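You operate a simulated robot arm through the tools that you are given. There is no shell and no other tool. Be economical: measure what you need, move in short steps, check, and stop when the job is done.

You run a simulated two-armed robot. Do the job below in one go: nothing can be reset, and whatever is moved stays where it is left.

TASK
Put two of the square pegs from the grey workbench in the pale tray. Then open the spin dryer lid. Keep to this order.

Only the result counts: the job must be done as asked and must still hold three seconds after the hand-in. Knocking over, shifting, dropping, spilling or breaking anything else fails it. A push-on lid holds only when it is set on centred and level and pressed home; a screw cap is set on level and turned clockwise until tight.

THE ROBOT
Two 7-joint arms with two-finger grippers on one trunk, on a base that drives. Base frame: it is fixed to the floor where the robot stands at the start and does not move with it; the origin is under the middle of the robot, x ahead of it, y to its left, z up. Lengths are in mm, angles in rad, forces in N, time in s.
The left shoulder is at the start at [60, 123, 970], the right one opposite. With the tool pointing down near the work surface each hand reaches from about 280 to 780 mm from the robot's upright axis, wherever it stands, measured 20 degrees to its own side. Places, roughly: spin dryer lid [-2600, 3400, 1000]. Payload 1.47 kg a hand.
The TCP of each hand is the grasp point between the finger pads, 16 mm short of the fingertips. In the tool frame z runs along the fingers and y along their closing line. The gripper opens to 87 mm. The gripper's body begins 55 mm behind the TCP.
Orientation is that of the tool frame in the base frame, as a unit quaternion [w, x, y, z]. With the fingers straight down and closing along the base's y, the tool's x points along the base's -x, its y along +y and its z along -z.

THE INTERFACE
- The arms move only by the tool arm_command. It takes "left_targets", "right_targets" or both (then of equal length, played together; a hand with none holds still); each is a list that holds one entry, the list of rows, each a list of 7 numbers: the turn, a rotation vector about the base's x, y, z in rad, then the shift along the base's x, y, z in mm, then the finger opening in mm, from 0 to 87. In form: [[[wx, wy, wz, dx, dy, dz, hand], ...]]. A call has 1 to 10 rows; each row shifts and turns the commanded pose from where the row before left it. Rows are played at 5 a second. More than 50 mm and 0.15 rad between two rows, or a gripper value outside its range, and nothing of the call is played. A pose out of reach is approached as far as the arm can. The call stops where the force on the tool passes 40 N (or 10 N more than at its start, if that is more) or the arm is blocked; 0.2 s more then pass. Each finger travels about 153 mm/s and halts on what it meets, pressing with about 23 N; the grip force reading is that of the motor and also rises with nothing between the fingers. The clock runs only during rows and for 0.2 s after the last one: add rows that do not move to give the fingers time. It gives the time, the measured TCP pose, the force on the tool (base axes), the opening and the grip force at its end, in the units of the frame above (readings bear some noise), with the torque about the TCP (base axes, N m) and any sound that the robot's microphone picked up.
- Cameras (640 x 400 px; columns grow to the right, rows downward): "scene" is now at [91.8, -23.2, 1533.8]; the picture's right is [-0.26, -0.97, 0.00], its down [-0.65, 0.17, -0.74] and it looks along [0.72, -0.19, -0.67] (base axes); focal length 285 px, centre (320, 200). "left" rides on the left gripper at [73, -12, -90] in its tool frame; the picture's right is [0.16, 0.99, 0.00], its down [-0.72, 0.12, -0.68] and it looks along [-0.67, 0.11, 0.73] (tool axes); focal length 247 px, centre (320, 200). "right" rides on the right gripper at [73, 12, -90] in its tool frame; the picture's right is [-0.16, 0.99, 0.00], its down [-0.72, -0.12, -0.68] and it looks along [-0.67, -0.11, 0.73] (tool axes); focal length 247 px, centre (320, 200). There is no depth. A picture from a camera that has moved, and an enlarged one, comes with that camera's place and axes in the base frame and with its lens.
- camera(camera): a new picture of that camera. It takes no simulated time.
- slide_trunk(by): slides the trunk up (or, below 0, down) by that many mm; the arms and the scene camera ride with it, the base frame stays. It gives what a move gives, with no picture.
- drive_base(legs): drives the robot by 1 to 6 legs, each [ahead, left, turn to the left] in mm, mm and rad, along the robot's own axes; the way and the turn of a leg run together, so that a leg with both is an arc; at most 1500 mm and 3.142 rad a leg. The arms and the cameras ride along, it lands a little off, and it stops where it bumps. It gives what a move gives.
- pan_tilt(pan, tilt): turns the head with the scene camera to pan (to the left, within 2.094 rad either way) and tilt (down, from -0.506 to 1.204), counted from straight ahead of the robot. It gives what a move gives.
- close_up(camera, box): a new picture of the part [left, top, right, bottom] of that camera's present view, enlarged. It takes no simulated time.
- hand_in(): hands the job in; it is judged then, once.

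Go step by step. Nothing tells you exact positions but the pictures and the camera data: compare them with the known pose of the tool, close in by small moves and look again before you grip or let go. The budget is 165 turns and 130 pictures, counting those below and the enlarged ones. Unless the task says otherwise, let go and move clear before handing in, and close with one line.

The tools are called after "Request:" as name(argument=value, ...) on one line, values as JSON. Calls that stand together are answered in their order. arm_command: Moves the arms, as the interface text tells. Its arguments: {"type":"object","properties":{"left_targets":{"type":"array"},"right_targets":{"type":"array"}},"required":[]} The other tools are called the same way: slide_trunk (by) slides the trunk up or down; drive_base (legs) drives the base; pan_tilt (pan, tilt) turns the head that bears the scene camera; camera (camera) takes a picture; close_up (camera, box) takes an enlarged picture of a part of a camera's view; hand_in () hands the job in.

At the start:

```text
time: 0.0
left_tool_pos: [511.6, 167.1, 1121.7]
left_tool_rot: [-0.001, 0.0, 1.0, 0.0]
left_ft_force: [-0.9, -0.4, -0.1]
left_torque: [0.01, 0.01, 0.0]
left_grip_width: 86.8
left_finger_force: 0.1
right_tool_pos: [441.3, -306.7, 1129.6]
right_tool_rot: [0.0, 0.0, 1.0, 0.0]
right_ft_force: [0.1, -0.5, 0.3]
right_torque: [-0.05, 0.03, 0.0]
right_grip_width: 87.1
right_finger_force: 0.0
trunk travel left (down, up): [-125.0, 105.0]
robot x, y, heading: [-0.0, 0.9, -0.0]
head pan, tilt: [-0.262, 0.731]
```

scene: 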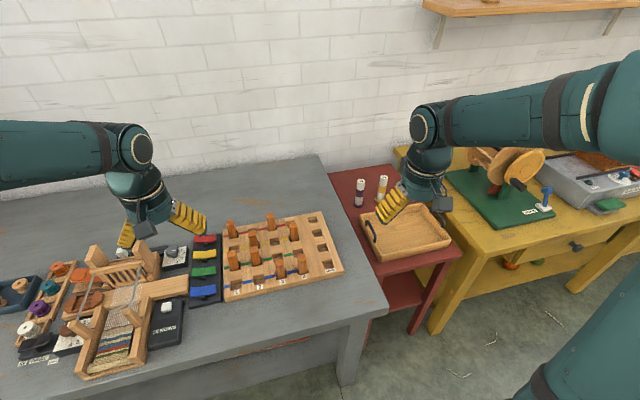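
right: 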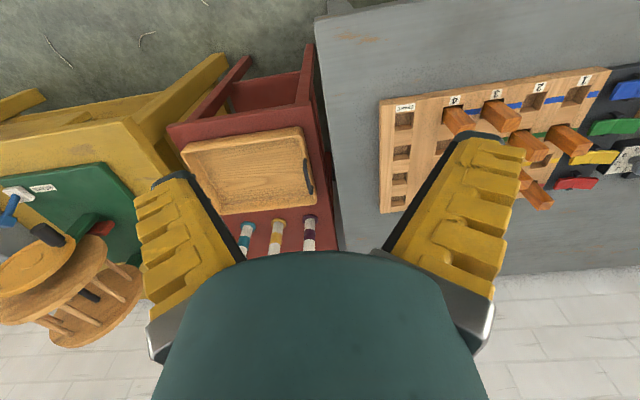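
left: 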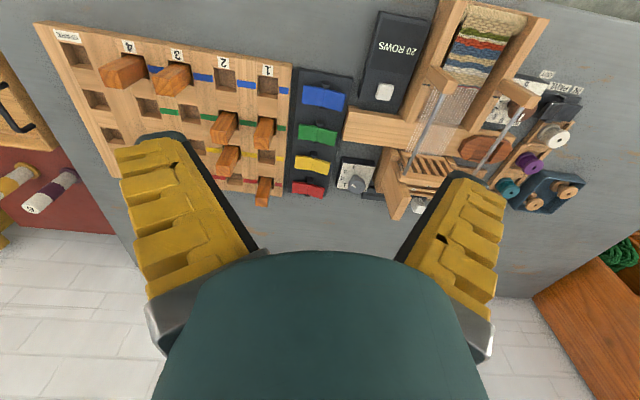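

I see a grey workbench with a pegboard of square pegs, and a pale wooden tray on a red table to its right. I will take close-ups to locate these before moving.

Request:
close_up(camera="scene", box=[180, 190, 360, 310])

Request:
close_up(camera="scene", box=[330, 160, 480, 280])

Request:
close_up(camera="left", box=[30, 10, 350, 210])

Request:
close_up(camera="right", box=[360, 50, 640, 225])

```text
3.33 times, centred on (270, 250) of scene
camera zoom: at [91.8, -23.2, 1533.8], right [-0.26, -0.97, 0.0], down [-0.65, 0.17, -0.74], along [0.72, -0.19, -0.67], focal length 951 px, centre (487, 33)
```

zoom: 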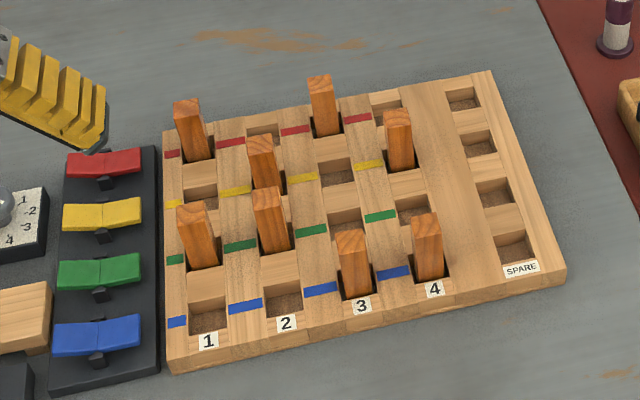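

```text
3.33 times, centred on (405, 220) of scene
camera zoom: at [91.8, -23.2, 1533.8], right [-0.26, -0.97, 0.0], down [-0.65, 0.17, -0.74], along [0.72, -0.19, -0.67], focal length 951 px, centre (37, 133)
```

zoom: 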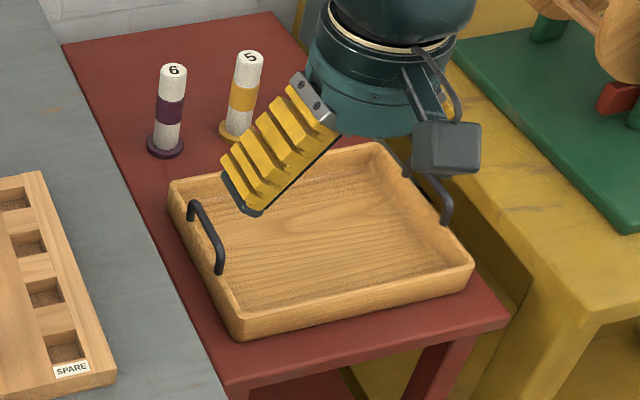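

```text
2.00 times, centred on (190, 110) of left
camera zoom: at [437.7, 156.5, 1212.0], right [-0.16, 0.99, 0.0], down [0.72, 0.12, 0.68], along [0.67, 0.11, -0.73], focal length 494 px, centre (580, 380)
```

zoom: 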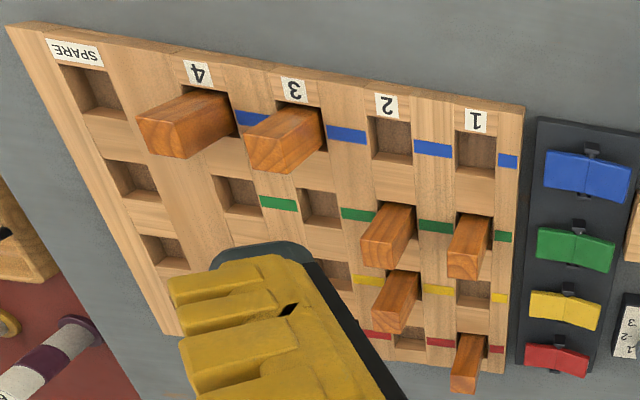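

```text
2.29 times, centred on (500, 138) of right
camera zoom: at [368.1, -294.2, 1218.6], right [0.16, 0.99, 0.0], down [0.72, -0.12, 0.68], along [0.67, -0.11, -0.73], focal length 564 px, centre (-91, 343)
```

zoom: 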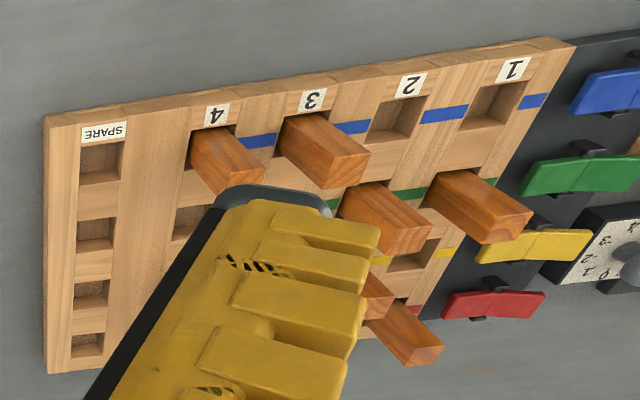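

The pegs stand at about x 585, y -100 on a board at z≈800, with tops at about z 877. The tray is near (680, -500, 750), too far away, so I'll shift the base to the right to bring both within the right arm's reach.

Request:
drive_base(legs=[[0, -200, 0]])

Request:
arm_command(right_targets=[[[0, 0, 0, 30, 40, 0, 87], [0, 0, 0, 30, 40, 0, 87], [0, 0, 0, 20, 50, 0, 87], [0, 0, 0, 0, 50, 0, 87], [0, 0, 0, 0, 50, 0, 87], [0, 0, 0, 0, 50, 0, 87]]])

Request:
camera(camera="scene")

Request:
camera(camera="right")

```text
time: 2.4
left_tool_pos: [512.2, -33.0, 1121.9]
left_tool_rot: [0.0, -0.001, 1.0, -0.001]
left_ft_force: [-0.8, 0.0, -0.2]
left_torque: [0.01, -0.01, 0.02]
left_grip_width: 87.2
left_finger_force: 0.0
right_tool_pos: [442.5, -508.2, 1128.8]
right_tool_rot: [0.001, 0.0, 1.0, 0.0]
right_ft_force: [-0.1, -0.6, -0.1]
right_torque: [0.04, 0.01, -0.01]
right_grip_width: 86.7
right_finger_force: 0.0
trunk travel left (down, up): [-125.0, 105.0]
robot x, y, heading: [-0.6, -196.0, 0.002]
head pan, tilt: [-0.262, 0.731]
```

```text
refused: row 3 steps farther than a row can; nothing moved
```

```text
122 pictures are left
camera scene: at [92.0, -224.1, 1533.8], right [-0.26, -0.97, 0.0], down [-0.65, 0.17, -0.74], along [0.72, -0.19, -0.67], focal length 285 px, centre (320, 200)
```

scene: 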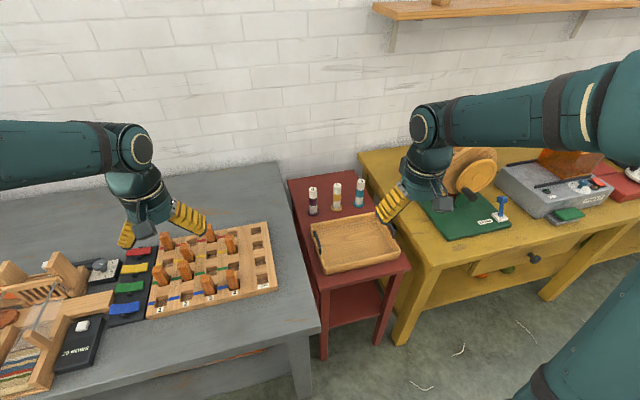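

```text
121 pictures are left
camera right: at [368.6, -494.7, 1218.5], right [0.16, 0.99, 0.0], down [0.72, -0.12, 0.68], along [0.67, -0.11, -0.73], focal length 247 px, centre (320, 200)
```

right: 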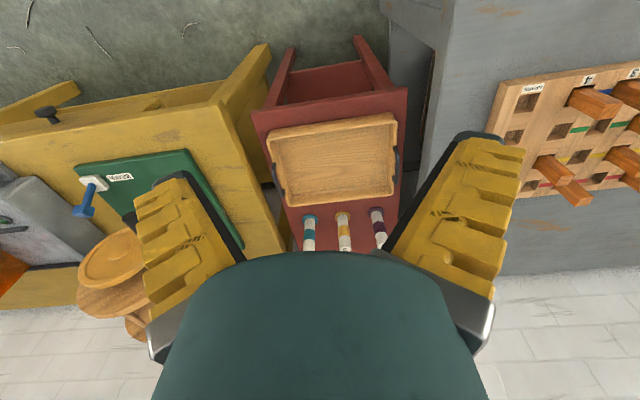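

The base moved as expected. Next the left arm moves out of the way and the right hand moves to the pegs.

Request:
arm_command(left_targets=[[[0, 0, 0, -10, 45, 0, 87], [0, 0, 0, -10, 45, 0, 87], [0, 0, 0, -10, 45, 0, 87], [0, 0, 0, -10, 45, 0, 87], [0, 0, 0, 0, 45, 0, 87], [0, 0, 0, 0, 20, 0, 87], [0, 0, 0, 0, 0, 0, 87], [0, 0, 0, 0, 0, 0, 87], [0, 0, 0, 0, 0, 0, 87]]], right_targets=[[[0, 0, 0, 14, 44, 0, 87], [0, 0, 0, 14, 44, 0, 87], [0, 0, 0, 14, 44, 0, 87], [0, 0, 0, 14, 44, 0, 87], [0, 0, 0, 14, 44, 0, 87], [0, 0, 0, 14, 44, -10, 87], [0, 0, 0, 14, 44, -15, 87], [0, 0, 0, 14, 44, -15, 87], [0, 0, 0, 14, 44, -15, 87]]])

Request:
camera(camera="right")

Request:
close_up(camera="scene", box=[140, 180, 300, 330])

```text
time: 4.4
left_tool_pos: [472.5, 214.5, 1121.7]
left_tool_rot: [0.0, -0.001, 1.0, 0.0]
left_ft_force: [0.8, 0.4, -0.4]
left_torque: [-0.01, 0.03, 0.01]
left_grip_width: 87.1
left_finger_force: 0.1
right_tool_pos: [569.9, -108.0, 1074.0]
right_tool_rot: [0.0, 0.0, 1.0, -0.001]
right_ft_force: [-0.4, -0.5, -0.1]
right_torque: [0.0, 0.01, 0.01]
right_grip_width: 87.2
right_finger_force: 0.1
trunk travel left (down, up): [-125.0, 105.0]
robot x, y, heading: [-3.0, -199.3, 0.003]
head pan, tilt: [-0.262, 0.731]
```

```text
120 pictures are left
camera right: at [495.6, -95.4, 1163.7], right [0.16, 0.99, 0.0], down [0.72, -0.11, 0.68], along [0.67, -0.11, -0.73], focal length 247 px, centre (320, 200)
```

right: 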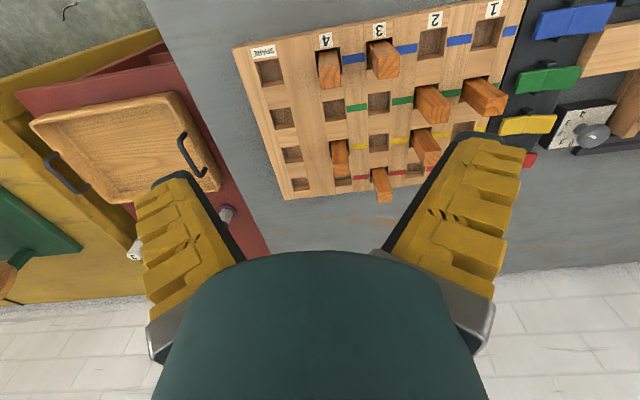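

```text
2.67 times, centred on (220, 255) of scene
camera zoom: at [92.6, -222.2, 1533.7], right [-0.26, -0.97, 0.0], down [-0.65, 0.17, -0.74], along [0.72, -0.19, -0.67], focal length 761 px, centre (587, 53)
```

zoom: 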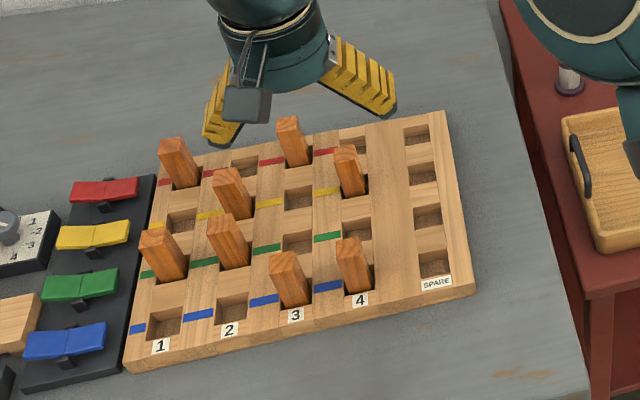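

I now triangulate the pegs more finely with a close-up from the right hand.

Request:
close_up(camera="right", box=[240, 20, 440, 210])

```text
2.11 times, centred on (340, 115) of right
camera zoom: at [495.6, -95.4, 1163.7], right [0.16, 0.99, 0.0], down [0.72, -0.11, 0.68], along [0.67, -0.11, -0.73], focal length 520 px, centre (278, 379)
```

zoom: 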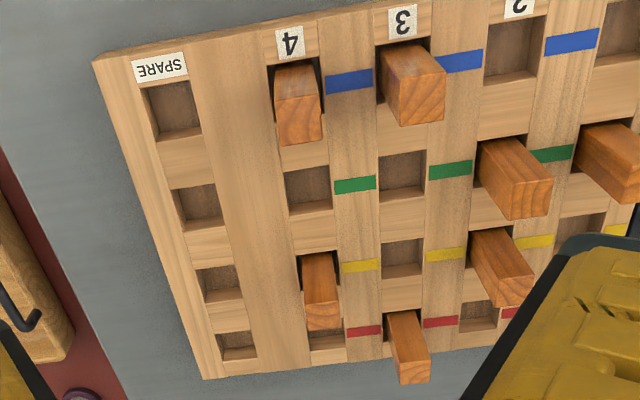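

Peg 4 blue is at about (590, -100) with its top at z≈856, and peg 3 blue is about 64 mm to its left. I'll lower the right hand above peg 4 and check.

Request:
arm_command(right_targets=[[[0, 0, 0, 10, 4, -40, 62], [0, 0, 0, 10, 4, -40, 62], [0, 0, 0, 0, 0, -40, 62], [0, 0, 0, 0, 0, -34, 62], [0, 0, 0, 0, 0, 0, 62]]])

Request:
camera(camera="right")

Request:
close_up(camera="scene", box=[140, 180, 300, 330])

```text
time: 5.6
left_tool_pos: [471.9, 211.8, 1122.7]
left_tool_rot: [0.0, 0.0, 1.0, 0.0]
left_ft_force: [0.3, 0.5, 0.0]
left_torque: [-0.01, 0.01, 0.01]
left_grip_width: 87.1
left_finger_force: 0.0
right_tool_pos: [588.3, -102.4, 921.0]
right_tool_rot: [0.001, 0.0, 1.0, 0.0]
right_ft_force: [-0.2, 0.6, 0.8]
right_torque: [-0.03, -0.01, 0.02]
right_grip_width: 66.2
right_finger_force: 2.9
trunk travel left (down, up): [-125.0, 105.0]
robot x, y, heading: [1.0, -202.6, 0.002]
head pan, tilt: [-0.262, 0.731]
```

```text
117 pictures are left
camera right: at [514.8, -90.1, 1009.7], right [0.16, 0.99, 0.0], down [0.72, -0.12, 0.68], along [0.67, -0.11, -0.73], focal length 247 px, centre (320, 200)
```

right: 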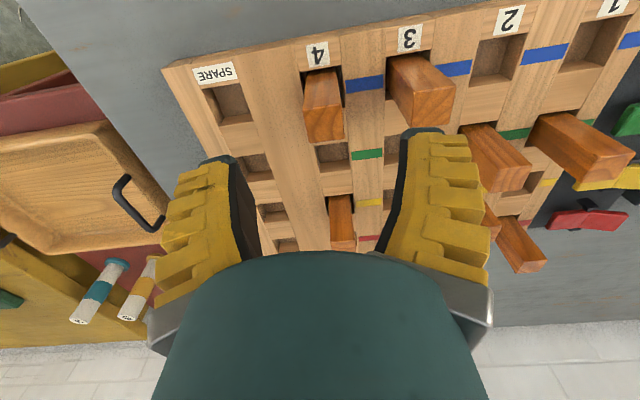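

```text
2.67 times, centred on (220, 255) of scene
camera zoom: at [91.7, -223.8, 1533.8], right [-0.26, -0.97, 0.0], down [-0.65, 0.17, -0.74], along [0.72, -0.19, -0.67], focal length 761 px, centre (587, 53)
```

zoom: 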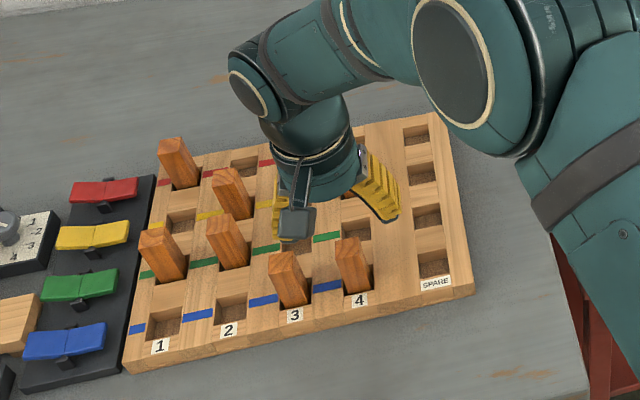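

The peg lines up between the fingers at about (588, -99). I'll lower to grip height and look.

Request:
arm_command(right_targets=[[[0, 0, 0, 0, 2, -30, 62], [0, 0, 0, 0, 0, -30, 62], [0, 0, 0, 0, 0, -20, 62], [0, 0, 0, 0, 0, 0, 62]]])

Request:
camera(camera="right")

Request:
close_up(camera="scene", box=[140, 180, 300, 330])

```text
time: 6.6
left_tool_pos: [471.5, 212.7, 1123.7]
left_tool_rot: [0.0, 0.0, 1.0, 0.001]
left_ft_force: [0.0, -0.6, -1.1]
left_torque: [0.02, -0.01, 0.01]
left_grip_width: 86.9
left_finger_force: 0.1
right_tool_pos: [587.5, -101.0, 840.7]
right_tool_rot: [0.001, 0.0, 1.0, 0.0]
right_ft_force: [0.8, -0.8, 0.0]
right_torque: [0.02, 0.02, 0.02]
right_grip_width: 66.5
right_finger_force: 3.1
trunk travel left (down, up): [-125.0, 105.0]
robot x, y, heading: [-0.3, -201.0, 0.003]
head pan, tilt: [-0.262, 0.731]
```

```text
115 pictures are left
camera right: at [513.7, -88.7, 929.5], right [0.16, 0.99, 0.0], down [0.72, -0.12, 0.68], along [0.67, -0.11, -0.73], focal length 247 px, centre (320, 200)
```

right: 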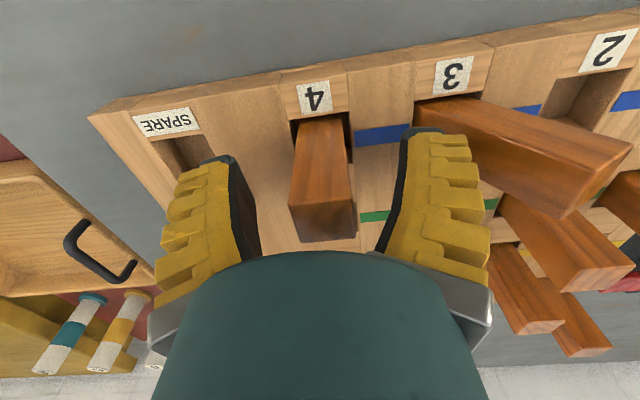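

```text
2.67 times, centred on (220, 255) of scene
camera zoom: at [90.9, -224.2, 1533.9], right [-0.26, -0.97, 0.0], down [-0.65, 0.17, -0.74], along [0.72, -0.19, -0.67], focal length 761 px, centre (587, 53)
```

zoom: 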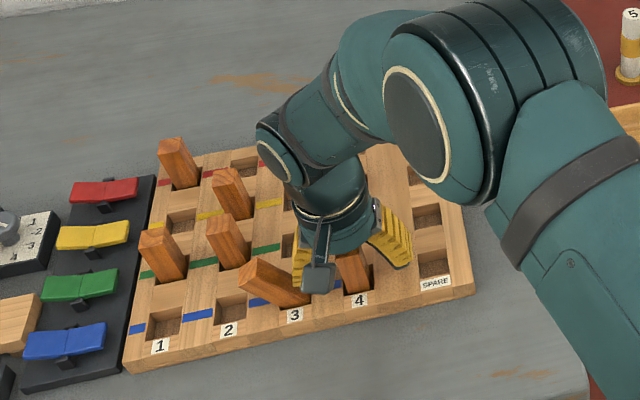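

The left finger has nudged peg 3, which now leans in its hole. I planned to take that one second anyway. I'll close on peg 4.

Request:
arm_command(right_targets=[[[0, 0, 0, 0, 0, 0, 20], [0, 0, 0, 0, 0, 0, 10], [0, 0, 0, 0, 0, 0, 10]]])

Request:
camera(camera="right")

Request:
close_up(camera="scene", box=[140, 180, 300, 330])

```text
time: 7.4
left_tool_pos: [472.0, 213.4, 1123.3]
left_tool_rot: [-0.001, -0.001, 1.0, 0.001]
left_ft_force: [-0.6, 0.4, 0.4]
left_torque: [-0.03, -0.02, 0.03]
left_grip_width: 86.8
left_finger_force: 0.0
right_tool_pos: [587.1, -100.7, 839.9]
right_tool_rot: [0.001, 0.0, 1.0, -0.001]
right_ft_force: [0.4, 1.0, 4.1]
right_torque: [0.04, 0.04, -0.01]
right_grip_width: 17.2
right_finger_force: 23.3
trunk travel left (down, up): [-125.0, 105.0]
robot x, y, heading: [-2.6, -202.0, 0.001]
head pan, tilt: [-0.262, 0.731]
```

```text
113 pictures are left
camera right: at [514.3, -88.0, 930.1], right [0.16, 0.99, 0.0], down [0.72, -0.12, 0.68], along [0.67, -0.11, -0.73], focal length 247 px, centre (320, 200)
```

right: 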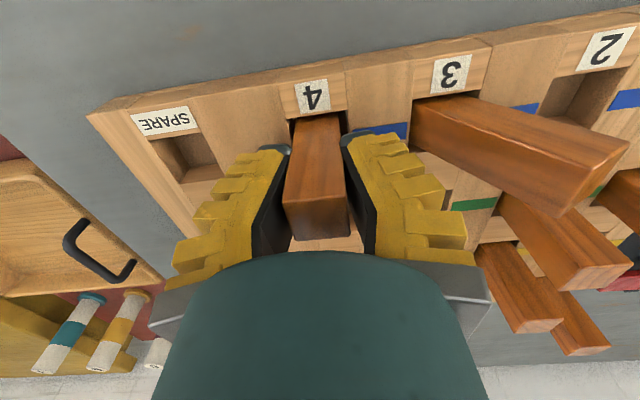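

```text
2.67 times, centred on (220, 255) of scene
camera zoom: at [91.6, -223.7, 1533.9], right [-0.26, -0.97, 0.0], down [-0.65, 0.17, -0.74], along [0.72, -0.19, -0.67], focal length 761 px, centre (587, 53)
```

zoom: 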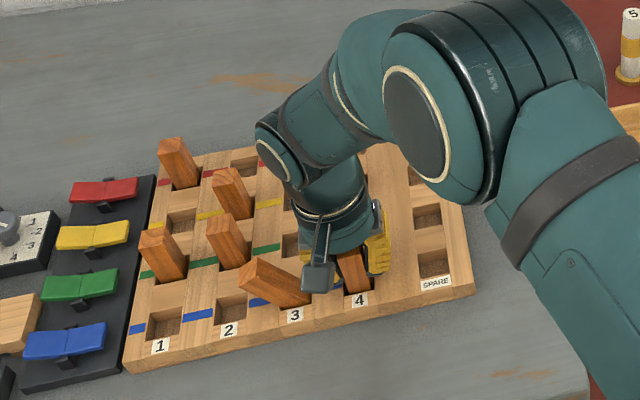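

Peg 4 is gripped (17 mm wide). I'll lift it straight up.

Request:
arm_command(right_targets=[[[0, 0, 0, 0, 0, 15, 10], [0, 0, 0, 0, 0, 25, 10], [0, 0, 0, 0, 0, 35, 10], [0, 0, 0, 0, 0, 40, 10], [0, 0, 0, 0, 0, 35, 10]]])

Request:
camera(camera="right")

Request:
camera(camera="scene")

```text
time: 8.6
left_tool_pos: [471.7, 212.4, 1122.0]
left_tool_rot: [0.0, -0.001, 1.0, 0.0]
left_ft_force: [-0.8, -0.1, -1.2]
left_torque: [0.01, -0.03, 0.02]
left_grip_width: 87.2
left_finger_force: 0.0
right_tool_pos: [588.2, -101.6, 991.0]
right_tool_rot: [0.0, 0.0, 1.0, 0.0]
right_ft_force: [-0.5, 0.2, -0.5]
right_torque: [-0.04, -0.02, 0.01]
right_grip_width: 15.7
right_finger_force: 23.6
trunk travel left (down, up): [-125.0, 105.0]
robot x, y, heading: [-0.8, -203.6, 0.001]
head pan, tilt: [-0.262, 0.731]
```

```text
111 pictures are left
camera right: at [514.8, -88.7, 1080.1], right [0.16, 0.99, 0.0], down [0.72, -0.12, 0.68], along [0.67, -0.11, -0.73], focal length 247 px, centre (320, 200)
```

right: 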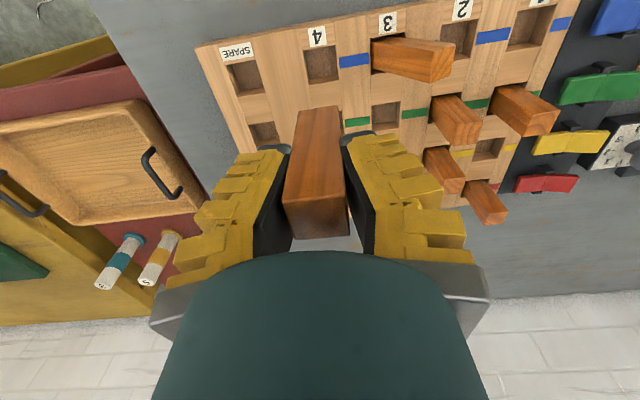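

```text
110 pictures are left
camera scene: at [91.5, -223.9, 1533.8], right [-0.26, -0.97, 0.0], down [-0.65, 0.17, -0.74], along [0.72, -0.19, -0.67], focal length 285 px, centre (320, 200)
```

scene: 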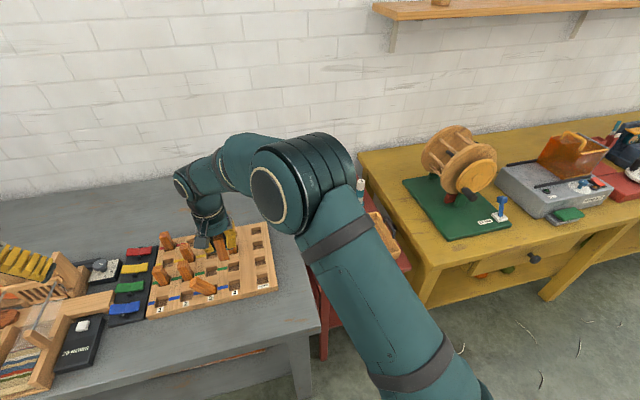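

The peg is free, about 90 mm long with some 68 mm below the grip point. I'll carry it high over to above the tray.

Request:
arm_command(right_targets=[[[0, 0, 0, 4, -42, 0, 10], [0, 0, 0, 8, -42, 0, 10], [0, 0, 0, 8, -42, 0, 10], [0, 0, 0, 8, -42, 0, 10], [0, 0, 0, 8, -42, 0, 10], [0, 0, 0, 8, -42, 0, 10], [0, 0, 0, 8, -42, 0, 10], [0, 0, 0, 8, -42, 0, 10], [0, 0, 0, 10, -42, 0, 10], [0, 0, 0, 0, 0, 0, 10]]])

Request:
camera(camera="right")

Request:
camera(camera="scene")

Request:
close_up(camera="scene", box=[140, 180, 300, 330])

```text
time: 10.8
left_tool_pos: [472.2, 212.2, 1122.0]
left_tool_rot: [0.0, -0.001, 1.0, 0.0]
left_ft_force: [0.2, 0.6, 0.0]
left_torque: [-0.02, 0.0, -0.01]
left_grip_width: 87.0
left_finger_force: 0.0
right_tool_pos: [658.0, -478.3, 990.2]
right_tool_rot: [0.0, -0.001, 1.0, 0.0]
right_ft_force: [0.0, -0.1, 0.4]
right_torque: [-0.04, 0.0, -0.06]
right_grip_width: 15.6
right_finger_force: 22.2
trunk travel left (down, up): [-125.0, 105.0]
robot x, y, heading: [1.6, -199.8, 0.005]
head pan, tilt: [-0.262, 0.731]
```

```text
109 pictures are left
camera right: at [584.1, -465.4, 1079.8], right [0.16, 0.99, 0.0], down [0.72, -0.11, 0.68], along [0.67, -0.11, -0.73], focal length 247 px, centre (320, 200)
```

right: 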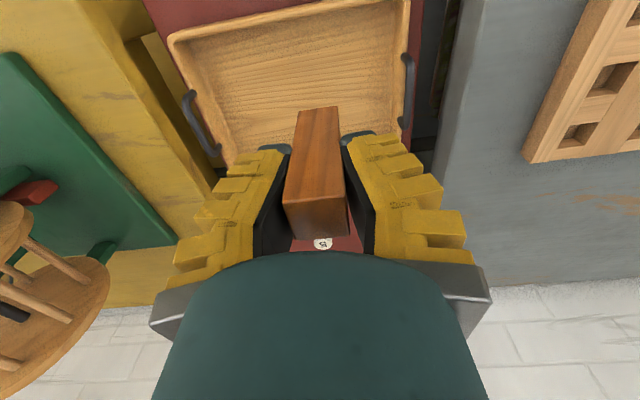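

```text
108 pictures are left
camera scene: at [91.8, -223.0, 1533.8], right [-0.26, -0.97, 0.0], down [-0.65, 0.17, -0.74], along [0.72, -0.19, -0.67], focal length 285 px, centre (320, 200)
```

scene: 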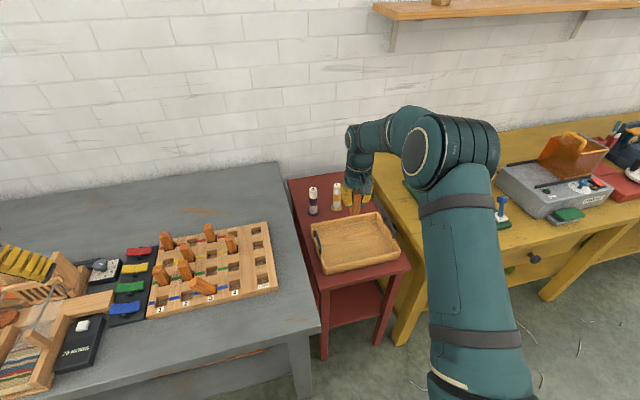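

```text
2.67 times, centred on (220, 255) of scene
camera zoom: at [91.8, -223.0, 1533.8], right [-0.26, -0.97, 0.0], down [-0.65, 0.17, -0.74], along [0.72, -0.19, -0.67], focal length 761 px, centre (587, 53)
```

zoom: 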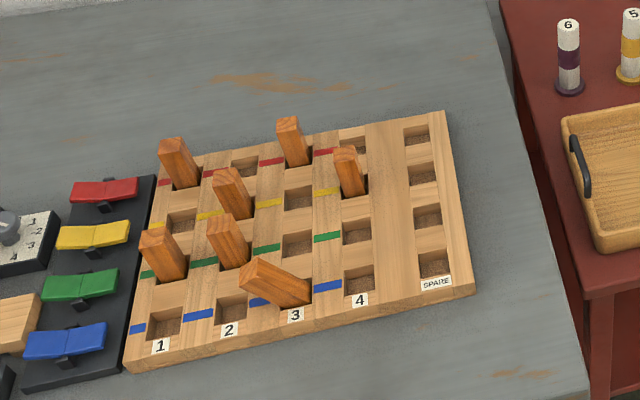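

The carry went fine. I'll zoom on the tray to find its floor height.

Request:
close_up(camera="scene", box=[290, 165, 420, 290])

Request:
close_up(camera="right", box=[150, 0, 430, 175])

```text
3.20 times, centred on (355, 228) of scene
camera zoom: at [91.8, -223.0, 1533.8], right [-0.26, -0.97, 0.0], down [-0.65, 0.17, -0.74], along [0.72, -0.19, -0.67], focal length 913 px, centre (208, 112)
```

zoom: 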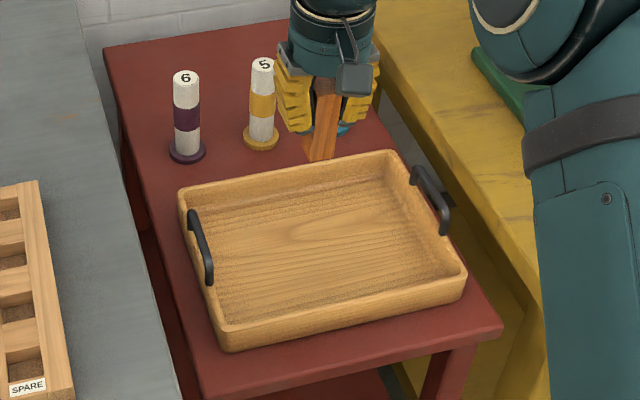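

```text
2.29 times, centred on (290, 88) of right
camera zoom: at [584.1, -465.4, 1079.8], right [0.16, 0.99, 0.0], down [0.72, -0.11, 0.68], along [0.67, -0.11, -0.73], focal length 564 px, centre (389, 457)
```

zoom: 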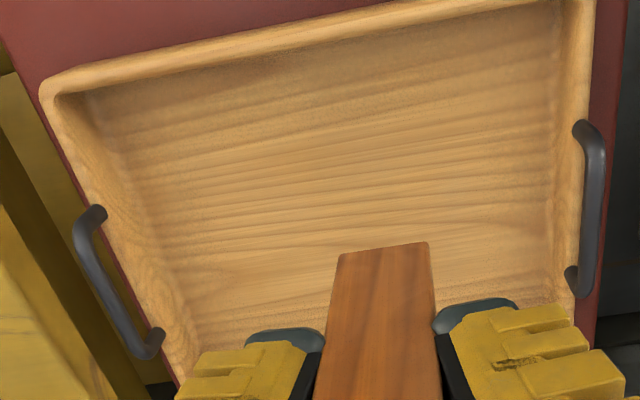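

The tray spans about x 612–800 and y -390 to -640, with rim at z≈757 and floor near 720. I'll lower the peg over the right half of the tray.

Request:
arm_command(right_targets=[[[0, 0, 0, 4, -34, 0, 10], [0, 0, 0, 4, -34, 0, 10], [0, 0, 0, 0, 0, -45, 10], [0, 0, 0, 0, 0, -45, 10], [0, 0, 0, 0, 0, -45, 10], [0, 0, 0, 0, 0, -15, 10]]])

Request:
close_up(camera="scene", box=[290, 165, 420, 290])

Request:
camera(camera="right")

```text
time: 12.2
left_tool_pos: [472.5, 212.2, 1122.3]
left_tool_rot: [0.0, 0.0, 1.0, 0.0]
left_ft_force: [0.6, -0.5, 0.0]
left_torque: [-0.02, 0.0, -0.02]
left_grip_width: 86.8
left_finger_force: 0.1
right_tool_pos: [666.6, -545.8, 840.3]
right_tool_rot: [-0.001, 0.0, 1.0, 0.0]
right_ft_force: [-0.2, 0.1, 0.2]
right_torque: [-0.01, 0.03, -0.01]
right_grip_width: 15.7
right_finger_force: 22.9
trunk travel left (down, up): [-125.0, 105.0]
robot x, y, heading: [1.7, -197.3, 0.003]
head pan, tilt: [-0.262, 0.731]
```

```text
3.20 times, centred on (355, 228) of scene
camera zoom: at [91.8, -223.7, 1533.8], right [-0.26, -0.97, 0.0], down [-0.65, 0.17, -0.74], along [0.72, -0.19, -0.67], focal length 913 px, centre (208, 112)
```

zoom: 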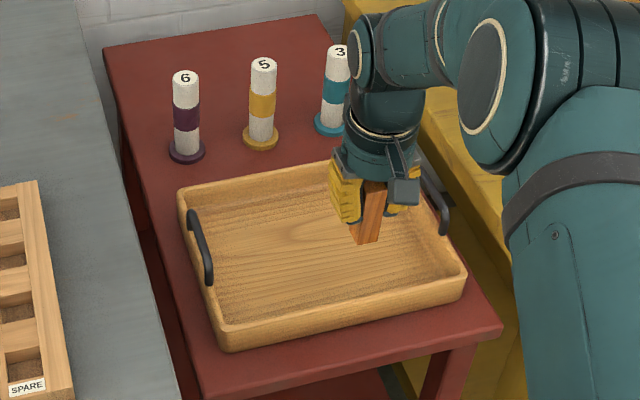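

```text
103 pictures are left
camera right: at [592.8, -533.7, 929.0], right [0.16, 0.99, 0.0], down [0.72, -0.12, 0.68], along [0.67, -0.11, -0.73], focal length 247 px, centre (320, 200)
```

right: 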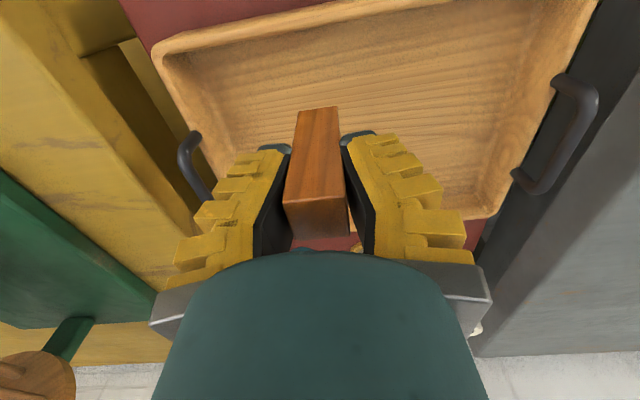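

The peg is inside the tray outline. I'll keep lowering gently toward the floor, watching force.

Request:
arm_command(right_targets=[[[0, 0, 0, 0, 0, -20, 10], [0, 0, 0, 0, 0, -15, 10], [0, 0, 0, 0, 0, -10, 10], [0, 0, 0, 0, 0, 0, 10]]])

Request:
close_up(camera="scene", box=[290, 165, 420, 290])

Request:
camera(camera="right")

```text
time: 13.2
left_tool_pos: [471.9, 211.9, 1122.2]
left_tool_rot: [0.0, -0.001, 1.0, 0.001]
left_ft_force: [0.4, -0.1, -0.1]
left_torque: [0.0, 0.0, 0.02]
left_grip_width: 86.7
left_finger_force: 0.2
right_tool_pos: [666.1, -547.1, 795.2]
right_tool_rot: [0.0, -0.001, 1.0, 0.0]
right_ft_force: [-0.4, -0.9, -0.8]
right_torque: [0.01, -0.04, 0.02]
right_grip_width: 15.5
right_finger_force: 23.2
trunk travel left (down, up): [-125.0, 105.0]
robot x, y, heading: [0.2, -201.5, 0.005]
head pan, tilt: [-0.262, 0.731]
```

```text
3.20 times, centred on (355, 228) of scene
camera zoom: at [91.9, -223.6, 1533.8], right [-0.26, -0.97, 0.0], down [-0.65, 0.17, -0.74], along [0.72, -0.19, -0.67], focal length 913 px, centre (208, 112)
```

zoom: 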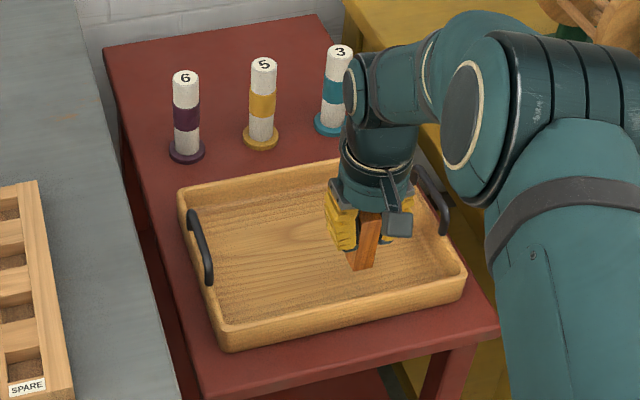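

```text
101 pictures are left
camera right: at [593.3, -534.3, 884.3], right [0.16, 0.99, 0.0], down [0.72, -0.12, 0.68], along [0.67, -0.11, -0.73], focal length 247 px, centre (320, 200)
```

right: 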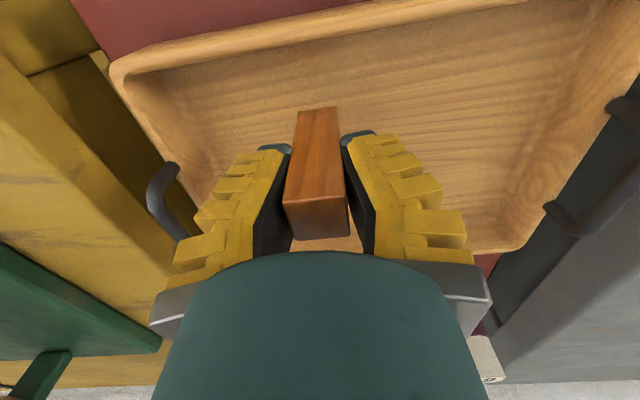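

No contact yet. I'll keep lowering by small steps.

Request:
arm_command(right_targets=[[[0, 0, 0, 0, 0, -4, 10], [0, 0, 0, 0, 0, -4, 10], [0, 0, 0, 0, 0, 0, 10]]])

Request:
arm_command(right_targets=[[[0, 0, 0, 0, 0, -3, 10], [0, 0, 0, 0, 0, -3, 10], [0, 0, 0, 0, 0, 0, 10]]])

Request:
close_up(camera="scene", box=[330, 200, 400, 270])

```text
time: 14.0
left_tool_pos: [471.7, 212.9, 1122.1]
left_tool_rot: [-0.001, -0.001, 1.0, 0.0]
left_ft_force: [-0.1, -0.2, -0.3]
left_torque: [-0.01, 0.01, 0.02]
left_grip_width: 86.9
left_finger_force: 0.1
right_tool_pos: [666.8, -547.6, 787.1]
right_tool_rot: [0.0, 0.0, 1.0, 0.0]
right_ft_force: [-0.7, -0.3, -0.2]
right_torque: [-0.03, 0.01, 0.03]
right_grip_width: 15.5
right_finger_force: 22.5
trunk travel left (down, up): [-125.0, 105.0]
robot x, y, heading: [2.6, -202.0, 0.002]
head pan, tilt: [-0.262, 0.731]
```

```text
time: 14.8
left_tool_pos: [471.7, 213.3, 1122.0]
left_tool_rot: [0.0, -0.001, 1.0, 0.0]
left_ft_force: [-0.7, -0.9, -0.3]
left_torque: [-0.02, -0.02, 0.03]
left_grip_width: 87.0
left_finger_force: 0.0
right_tool_pos: [666.4, -546.2, 782.2]
right_tool_rot: [0.0, 0.0, 1.0, 0.0]
right_ft_force: [0.0, -0.1, -1.1]
right_torque: [0.01, 0.0, 0.0]
right_grip_width: 15.6
right_finger_force: 23.0
trunk travel left (down, up): [-125.0, 105.0]
robot x, y, heading: [0.1, -200.3, 0.002]
head pan, tilt: [-0.262, 0.731]
```

```text
5.71 times, centred on (365, 235) of scene
camera zoom: at [92.0, -223.7, 1533.8], right [-0.26, -0.97, 0.0], down [-0.65, 0.17, -0.74], along [0.72, -0.19, -0.67], focal length 1630 px, centre (63, 0)
```

zoom: 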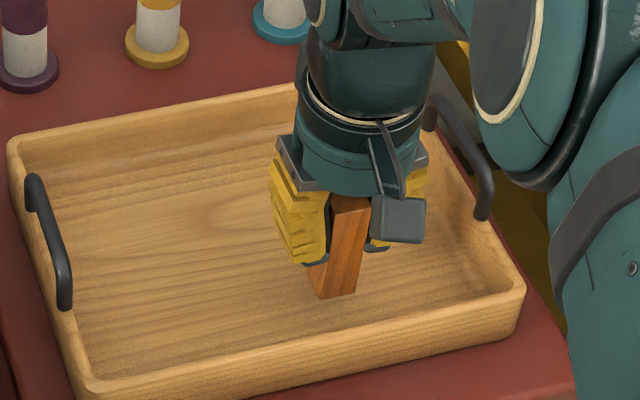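

Still free. I'll continue down.

Request:
arm_command(right_targets=[[[0, 0, 0, 0, 0, -3, 10], [0, 0, 0, 0, 0, -3, 10], [0, 0, 0, 0, 0, 0, 10]]])

Request:
arm_command(right_targets=[[[0, 0, 0, 0, 0, -3, 10], [0, 0, 0, 0, 0, -2, 10], [0, 0, 0, 0, 0, 0, 10]]])

Request:
close_up(camera="scene", box=[330, 200, 400, 270])

```text
time: 15.6
left_tool_pos: [471.3, 213.1, 1122.9]
left_tool_rot: [0.0, -0.001, 1.0, 0.0]
left_ft_force: [0.0, 0.4, -0.9]
left_torque: [-0.01, 0.02, 0.04]
left_grip_width: 87.0
left_finger_force: 0.1
right_tool_pos: [666.3, -546.4, 775.8]
right_tool_rot: [0.0, 0.001, 1.0, 0.001]
right_ft_force: [-0.3, -0.4, -0.2]
right_torque: [0.0, -0.01, 0.03]
right_grip_width: 15.8
right_finger_force: 22.9
trunk travel left (down, up): [-125.0, 105.0]
robot x, y, heading: [1.8, -199.6, -0.002]
head pan, tilt: [-0.262, 0.731]
```

```text
time: 16.4
left_tool_pos: [471.3, 212.6, 1122.6]
left_tool_rot: [0.0, -0.001, 1.0, -0.001]
left_ft_force: [-0.6, 0.4, 0.4]
left_torque: [0.01, 0.03, -0.01]
left_grip_width: 87.1
left_finger_force: 0.0
right_tool_pos: [666.0, -547.2, 770.3]
right_tool_rot: [-0.001, 0.0, 1.0, 0.0]
right_ft_force: [1.1, -0.1, -1.0]
right_torque: [0.02, 0.0, -0.01]
right_grip_width: 15.9
right_finger_force: 23.0
trunk travel left (down, up): [-125.0, 105.0]
robot x, y, heading: [3.1, -202.6, 0.005]
head pan, tilt: [-0.262, 0.731]
```

```text
5.71 times, centred on (365, 235) of scene
camera zoom: at [92.0, -223.7, 1533.8], right [-0.26, -0.97, 0.0], down [-0.65, 0.17, -0.74], along [0.72, -0.19, -0.67], focal length 1630 px, centre (63, 0)
```

zoom: 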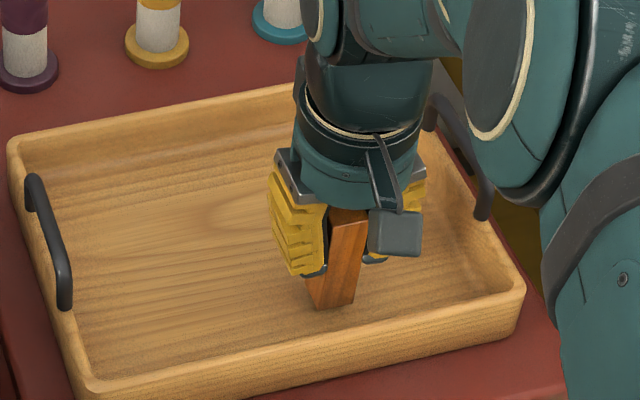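

Still no contact force, so I'll go lower in small steps.

Request:
arm_command(right_targets=[[[0, 0, 0, 0, 0, -3, 10], [0, 0, 0, 0, 0, -2, 10], [0, 0, 0, 0, 0, 0, 10]]])

Request:
arm_command(right_targets=[[[0, 0, 0, 0, 0, -2, 10], [0, 0, 0, 0, 0, -2, 10], [0, 0, 0, 0, 0, 0, 10]]])

Request:
close_up(camera="scene", box=[330, 200, 400, 270])

```text
time: 17.2
left_tool_pos: [471.9, 212.1, 1123.2]
left_tool_rot: [0.0, -0.001, 1.0, 0.001]
left_ft_force: [0.1, -0.3, -0.8]
left_torque: [-0.02, 0.03, 0.01]
left_grip_width: 86.9
left_finger_force: 0.1
right_tool_pos: [666.2, -547.5, 765.0]
right_tool_rot: [-0.001, 0.0, 1.0, 0.0]
right_ft_force: [-0.4, 0.5, -0.4]
right_torque: [0.05, 0.0, 0.01]
right_grip_width: 15.6
right_finger_force: 22.8
trunk travel left (down, up): [-125.0, 105.0]
robot x, y, heading: [0.3, -197.0, 0.003]
head pan, tilt: [-0.262, 0.731]
```

```text
time: 18.0
left_tool_pos: [472.3, 212.7, 1121.9]
left_tool_rot: [0.0, -0.001, 1.0, 0.0]
left_ft_force: [-0.5, -0.3, 1.0]
left_torque: [0.0, 0.01, 0.01]
left_grip_width: 87.0
left_finger_force: 0.0
right_tool_pos: [665.9, -547.8, 762.7]
right_tool_rot: [0.001, 0.0, 1.0, -0.001]
right_ft_force: [-0.9, 1.6, 7.3]
right_torque: [0.01, 0.06, 0.02]
right_grip_width: 18.5
right_finger_force: 22.7
trunk travel left (down, up): [-125.0, 105.0]
robot x, y, heading: [0.4, -198.1, 0.001]
head pan, tilt: [-0.262, 0.731]
```

```text
5.71 times, centred on (365, 235) of scene
camera zoom: at [91.2, -223.2, 1533.9], right [-0.26, -0.97, 0.0], down [-0.65, 0.17, -0.74], along [0.72, -0.19, -0.67], focal length 1630 px, centre (63, 0)
```

zoom: 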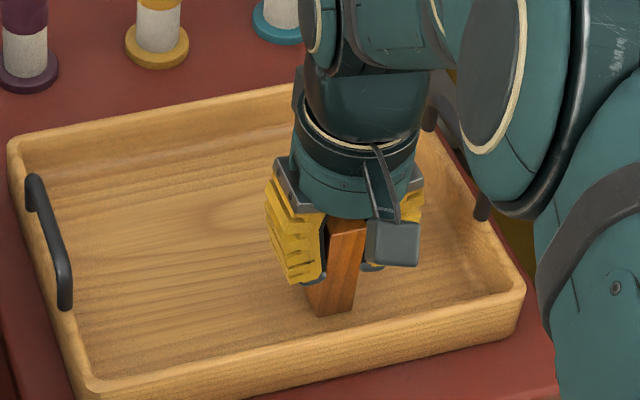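

The peg has touched the floor (7 N up). I'll open gently.

Request:
arm_command(right_targets=[[[0, 0, 0, 0, 0, 1, 16], [0, 0, 0, 0, 0, 0, 22], [0, 0, 0, 0, 0, 0, 30], [0, 0, 0, 0, 0, 0, 40], [0, 0, 0, 0, 0, 0, 46]]])

Request:
camera(camera="right")

Request:
close_up(camera="scene", box=[330, 200, 400, 270])

```text
time: 19.2
left_tool_pos: [471.9, 212.1, 1121.2]
left_tool_rot: [-0.001, -0.001, 1.0, 0.0]
left_ft_force: [0.6, -0.6, -0.8]
left_torque: [0.01, -0.01, 0.01]
left_grip_width: 86.9
left_finger_force: 0.0
right_tool_pos: [665.4, -547.6, 762.6]
right_tool_rot: [-0.001, 0.0, 1.0, 0.001]
right_ft_force: [-0.4, -0.5, -0.2]
right_torque: [0.03, -0.02, -0.02]
right_grip_width: 51.3
right_finger_force: 3.6
trunk travel left (down, up): [-125.0, 105.0]
robot x, y, heading: [-0.9, -199.6, 0.0]
head pan, tilt: [-0.262, 0.731]
```

```text
97 pictures are left
camera right: at [592.4, -534.5, 851.5], right [0.16, 0.99, 0.0], down [0.72, -0.12, 0.68], along [0.67, -0.11, -0.73], focal length 247 px, centre (320, 200)
```

right: 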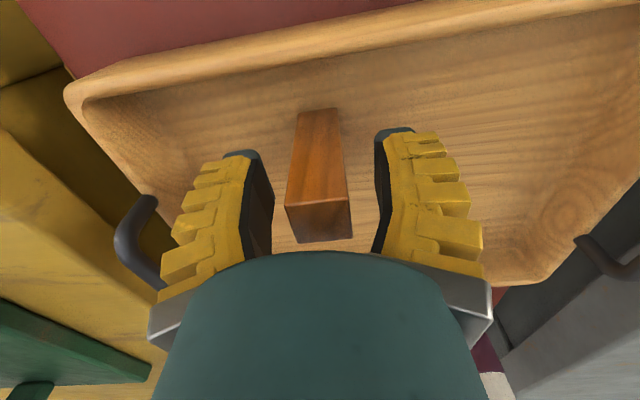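

```text
5.71 times, centred on (365, 235) of scene
camera zoom: at [92.0, -223.7, 1533.8], right [-0.26, -0.97, 0.0], down [-0.65, 0.17, -0.74], along [0.72, -0.19, -0.67], focal length 1630 px, centre (63, 0)
```

zoom: 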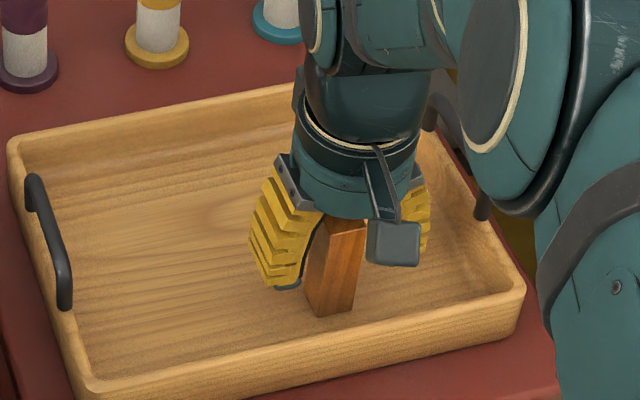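

The first peg stands free in the tray. I'll raise straight up and move back toward the leaning peg 3.

Request:
arm_command(right_targets=[[[0, 0, 0, 0, 0, 40, 46], [0, 0, 0, 0, 0, 50, 46], [0, 0, 0, 0, 0, 50, 46], [0, 0, 0, 0, 0, 50, 46], [0, 0, 0, 0, 0, 50, 46], [0, 0, 0, -5, 48, 0, 46], [0, 0, 0, -10, 48, 0, 46], [0, 0, 0, -10, 48, 0, 46], [0, 0, 0, -10, 48, 0, 46], [0, 0, 0, -10, 48, 0, 46]]])

Request:
arm_command(right_targets=[[[0, 0, 0, -10, 48, 0, 46], [0, 0, 0, -10, 48, 0, 46], [0, 0, 0, -10, 48, 0, 46], [0, 0, 0, -10, 48, 0, 46], [0, 0, 0, 0, 48, 0, 46], [0, 0, 0, 0, 0, 0, 46]]])

Request:
camera(camera="right")

Request:
close_up(camera="scene", box=[140, 180, 420, 330])

```text
time: 21.4
left_tool_pos: [471.8, 213.4, 1121.3]
left_tool_rot: [0.0, 0.0, 1.0, 0.0]
left_ft_force: [-0.6, 0.4, -0.3]
left_torque: [-0.01, 0.0, -0.01]
left_grip_width: 87.2
left_finger_force: 0.2
right_tool_pos: [620.1, -306.4, 1002.3]
right_tool_rot: [0.0, -0.001, 1.0, -0.001]
right_ft_force: [0.5, 1.0, 0.0]
right_torque: [-0.03, -0.01, 0.02]
right_grip_width: 51.2
right_finger_force: 4.1
trunk travel left (down, up): [-125.0, 105.0]
robot x, y, heading: [-1.4, -201.2, 0.006]
head pan, tilt: [-0.262, 0.731]
```

```text
time: 22.8
left_tool_pos: [472.4, 212.1, 1122.7]
left_tool_rot: [-0.001, -0.001, 1.0, 0.0]
left_ft_force: [-0.6, 0.7, 0.5]
left_torque: [0.03, 0.0, -0.03]
left_grip_width: 87.1
left_finger_force: 0.2
right_tool_pos: [581.5, -65.9, 1002.2]
right_tool_rot: [0.0, 0.0, 1.0, -0.001]
right_ft_force: [0.3, 0.7, -0.7]
right_torque: [0.02, -0.01, 0.0]
right_grip_width: 51.4
right_finger_force: 4.1
trunk travel left (down, up): [-125.0, 105.0]
robot x, y, heading: [-0.6, -202.3, 0.002]
head pan, tilt: [-0.262, 0.731]
```

```text
95 pictures are left
camera right: at [506.6, -53.9, 1091.8], right [0.16, 0.99, 0.0], down [0.72, -0.12, 0.68], along [0.67, -0.11, -0.73], focal length 247 px, centre (320, 200)
```

right: 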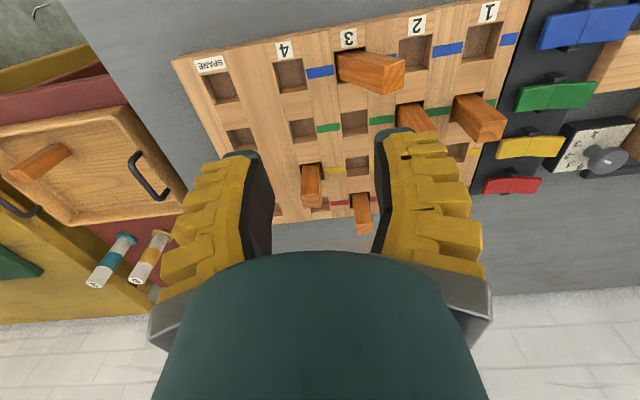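

```text
2.29 times, centred on (280, 255) of scene
camera zoom: at [91.8, -224.7, 1533.8], right [-0.26, -0.97, 0.0], down [-0.65, 0.17, -0.74], along [0.72, -0.19, -0.67], focal length 652 px, centre (411, 74)
```

zoom: 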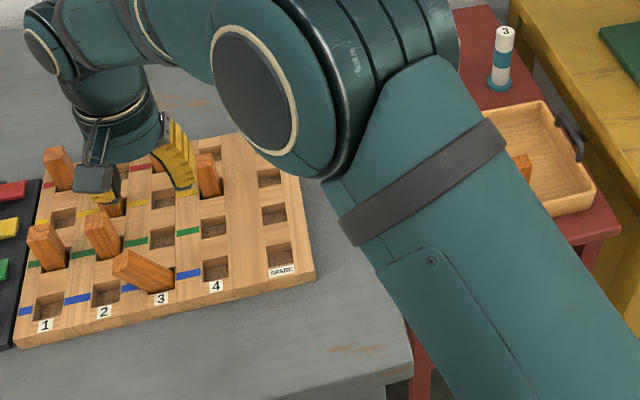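

The first peg still stands in the tray. I'll take a close look at the leaning peg 3.

Request:
close_up(camera="right", box=[310, 20, 450, 110])

Request:
close_up(camera="scene", box=[170, 255, 250, 315])

Request:
camera(camera="left")

```text
4.44 times, centred on (380, 65) of right
camera zoom: at [506.6, -53.9, 1091.8], right [0.16, 0.99, 0.0], down [0.72, -0.12, 0.68], along [0.67, -0.11, -0.73], focal length 1098 px, centre (53, 800)
```

zoom: 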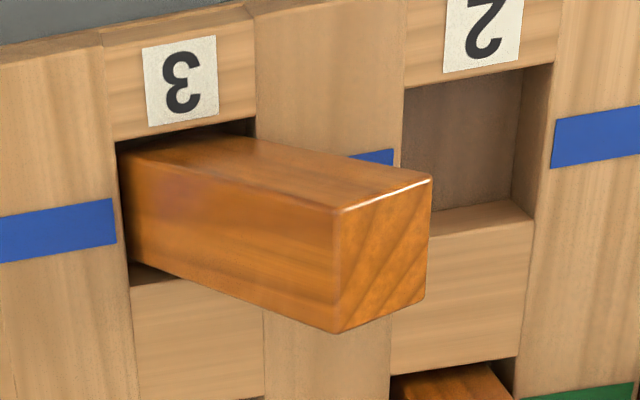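

```text
6.67 times, centred on (210, 285) of scene
camera zoom: at [91.8, -224.7, 1533.8], right [-0.26, -0.97, 0.0], down [-0.65, 0.17, -0.74], along [0.72, -0.19, -0.67], focal length 1902 px, centre (1053, -367)
```

zoom: 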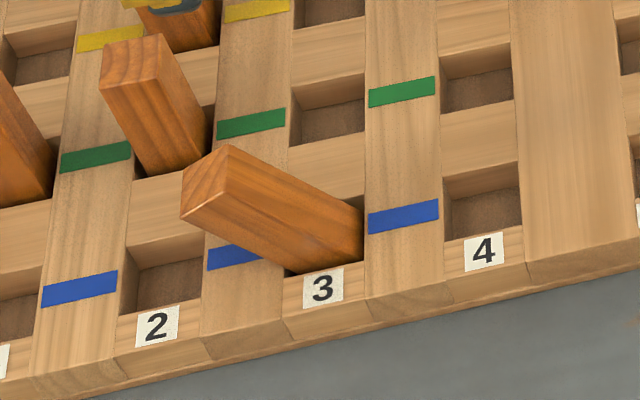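

```text
91 pictures are left
camera left: at [398.2, 200.5, 1212.7], right [-0.16, 0.99, 0.0], down [0.72, 0.12, 0.68], along [0.67, 0.11, -0.73], focal length 247 px, centre (320, 200)
```

left: 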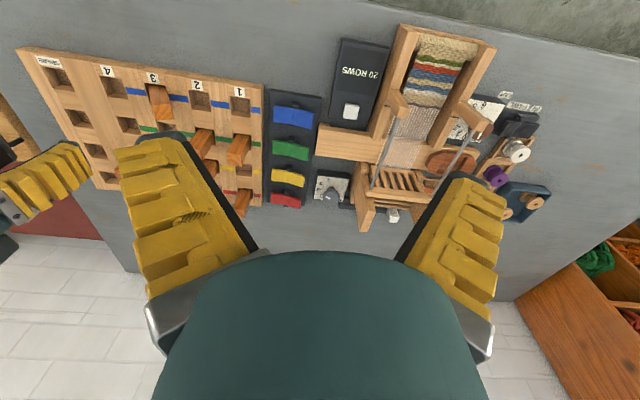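

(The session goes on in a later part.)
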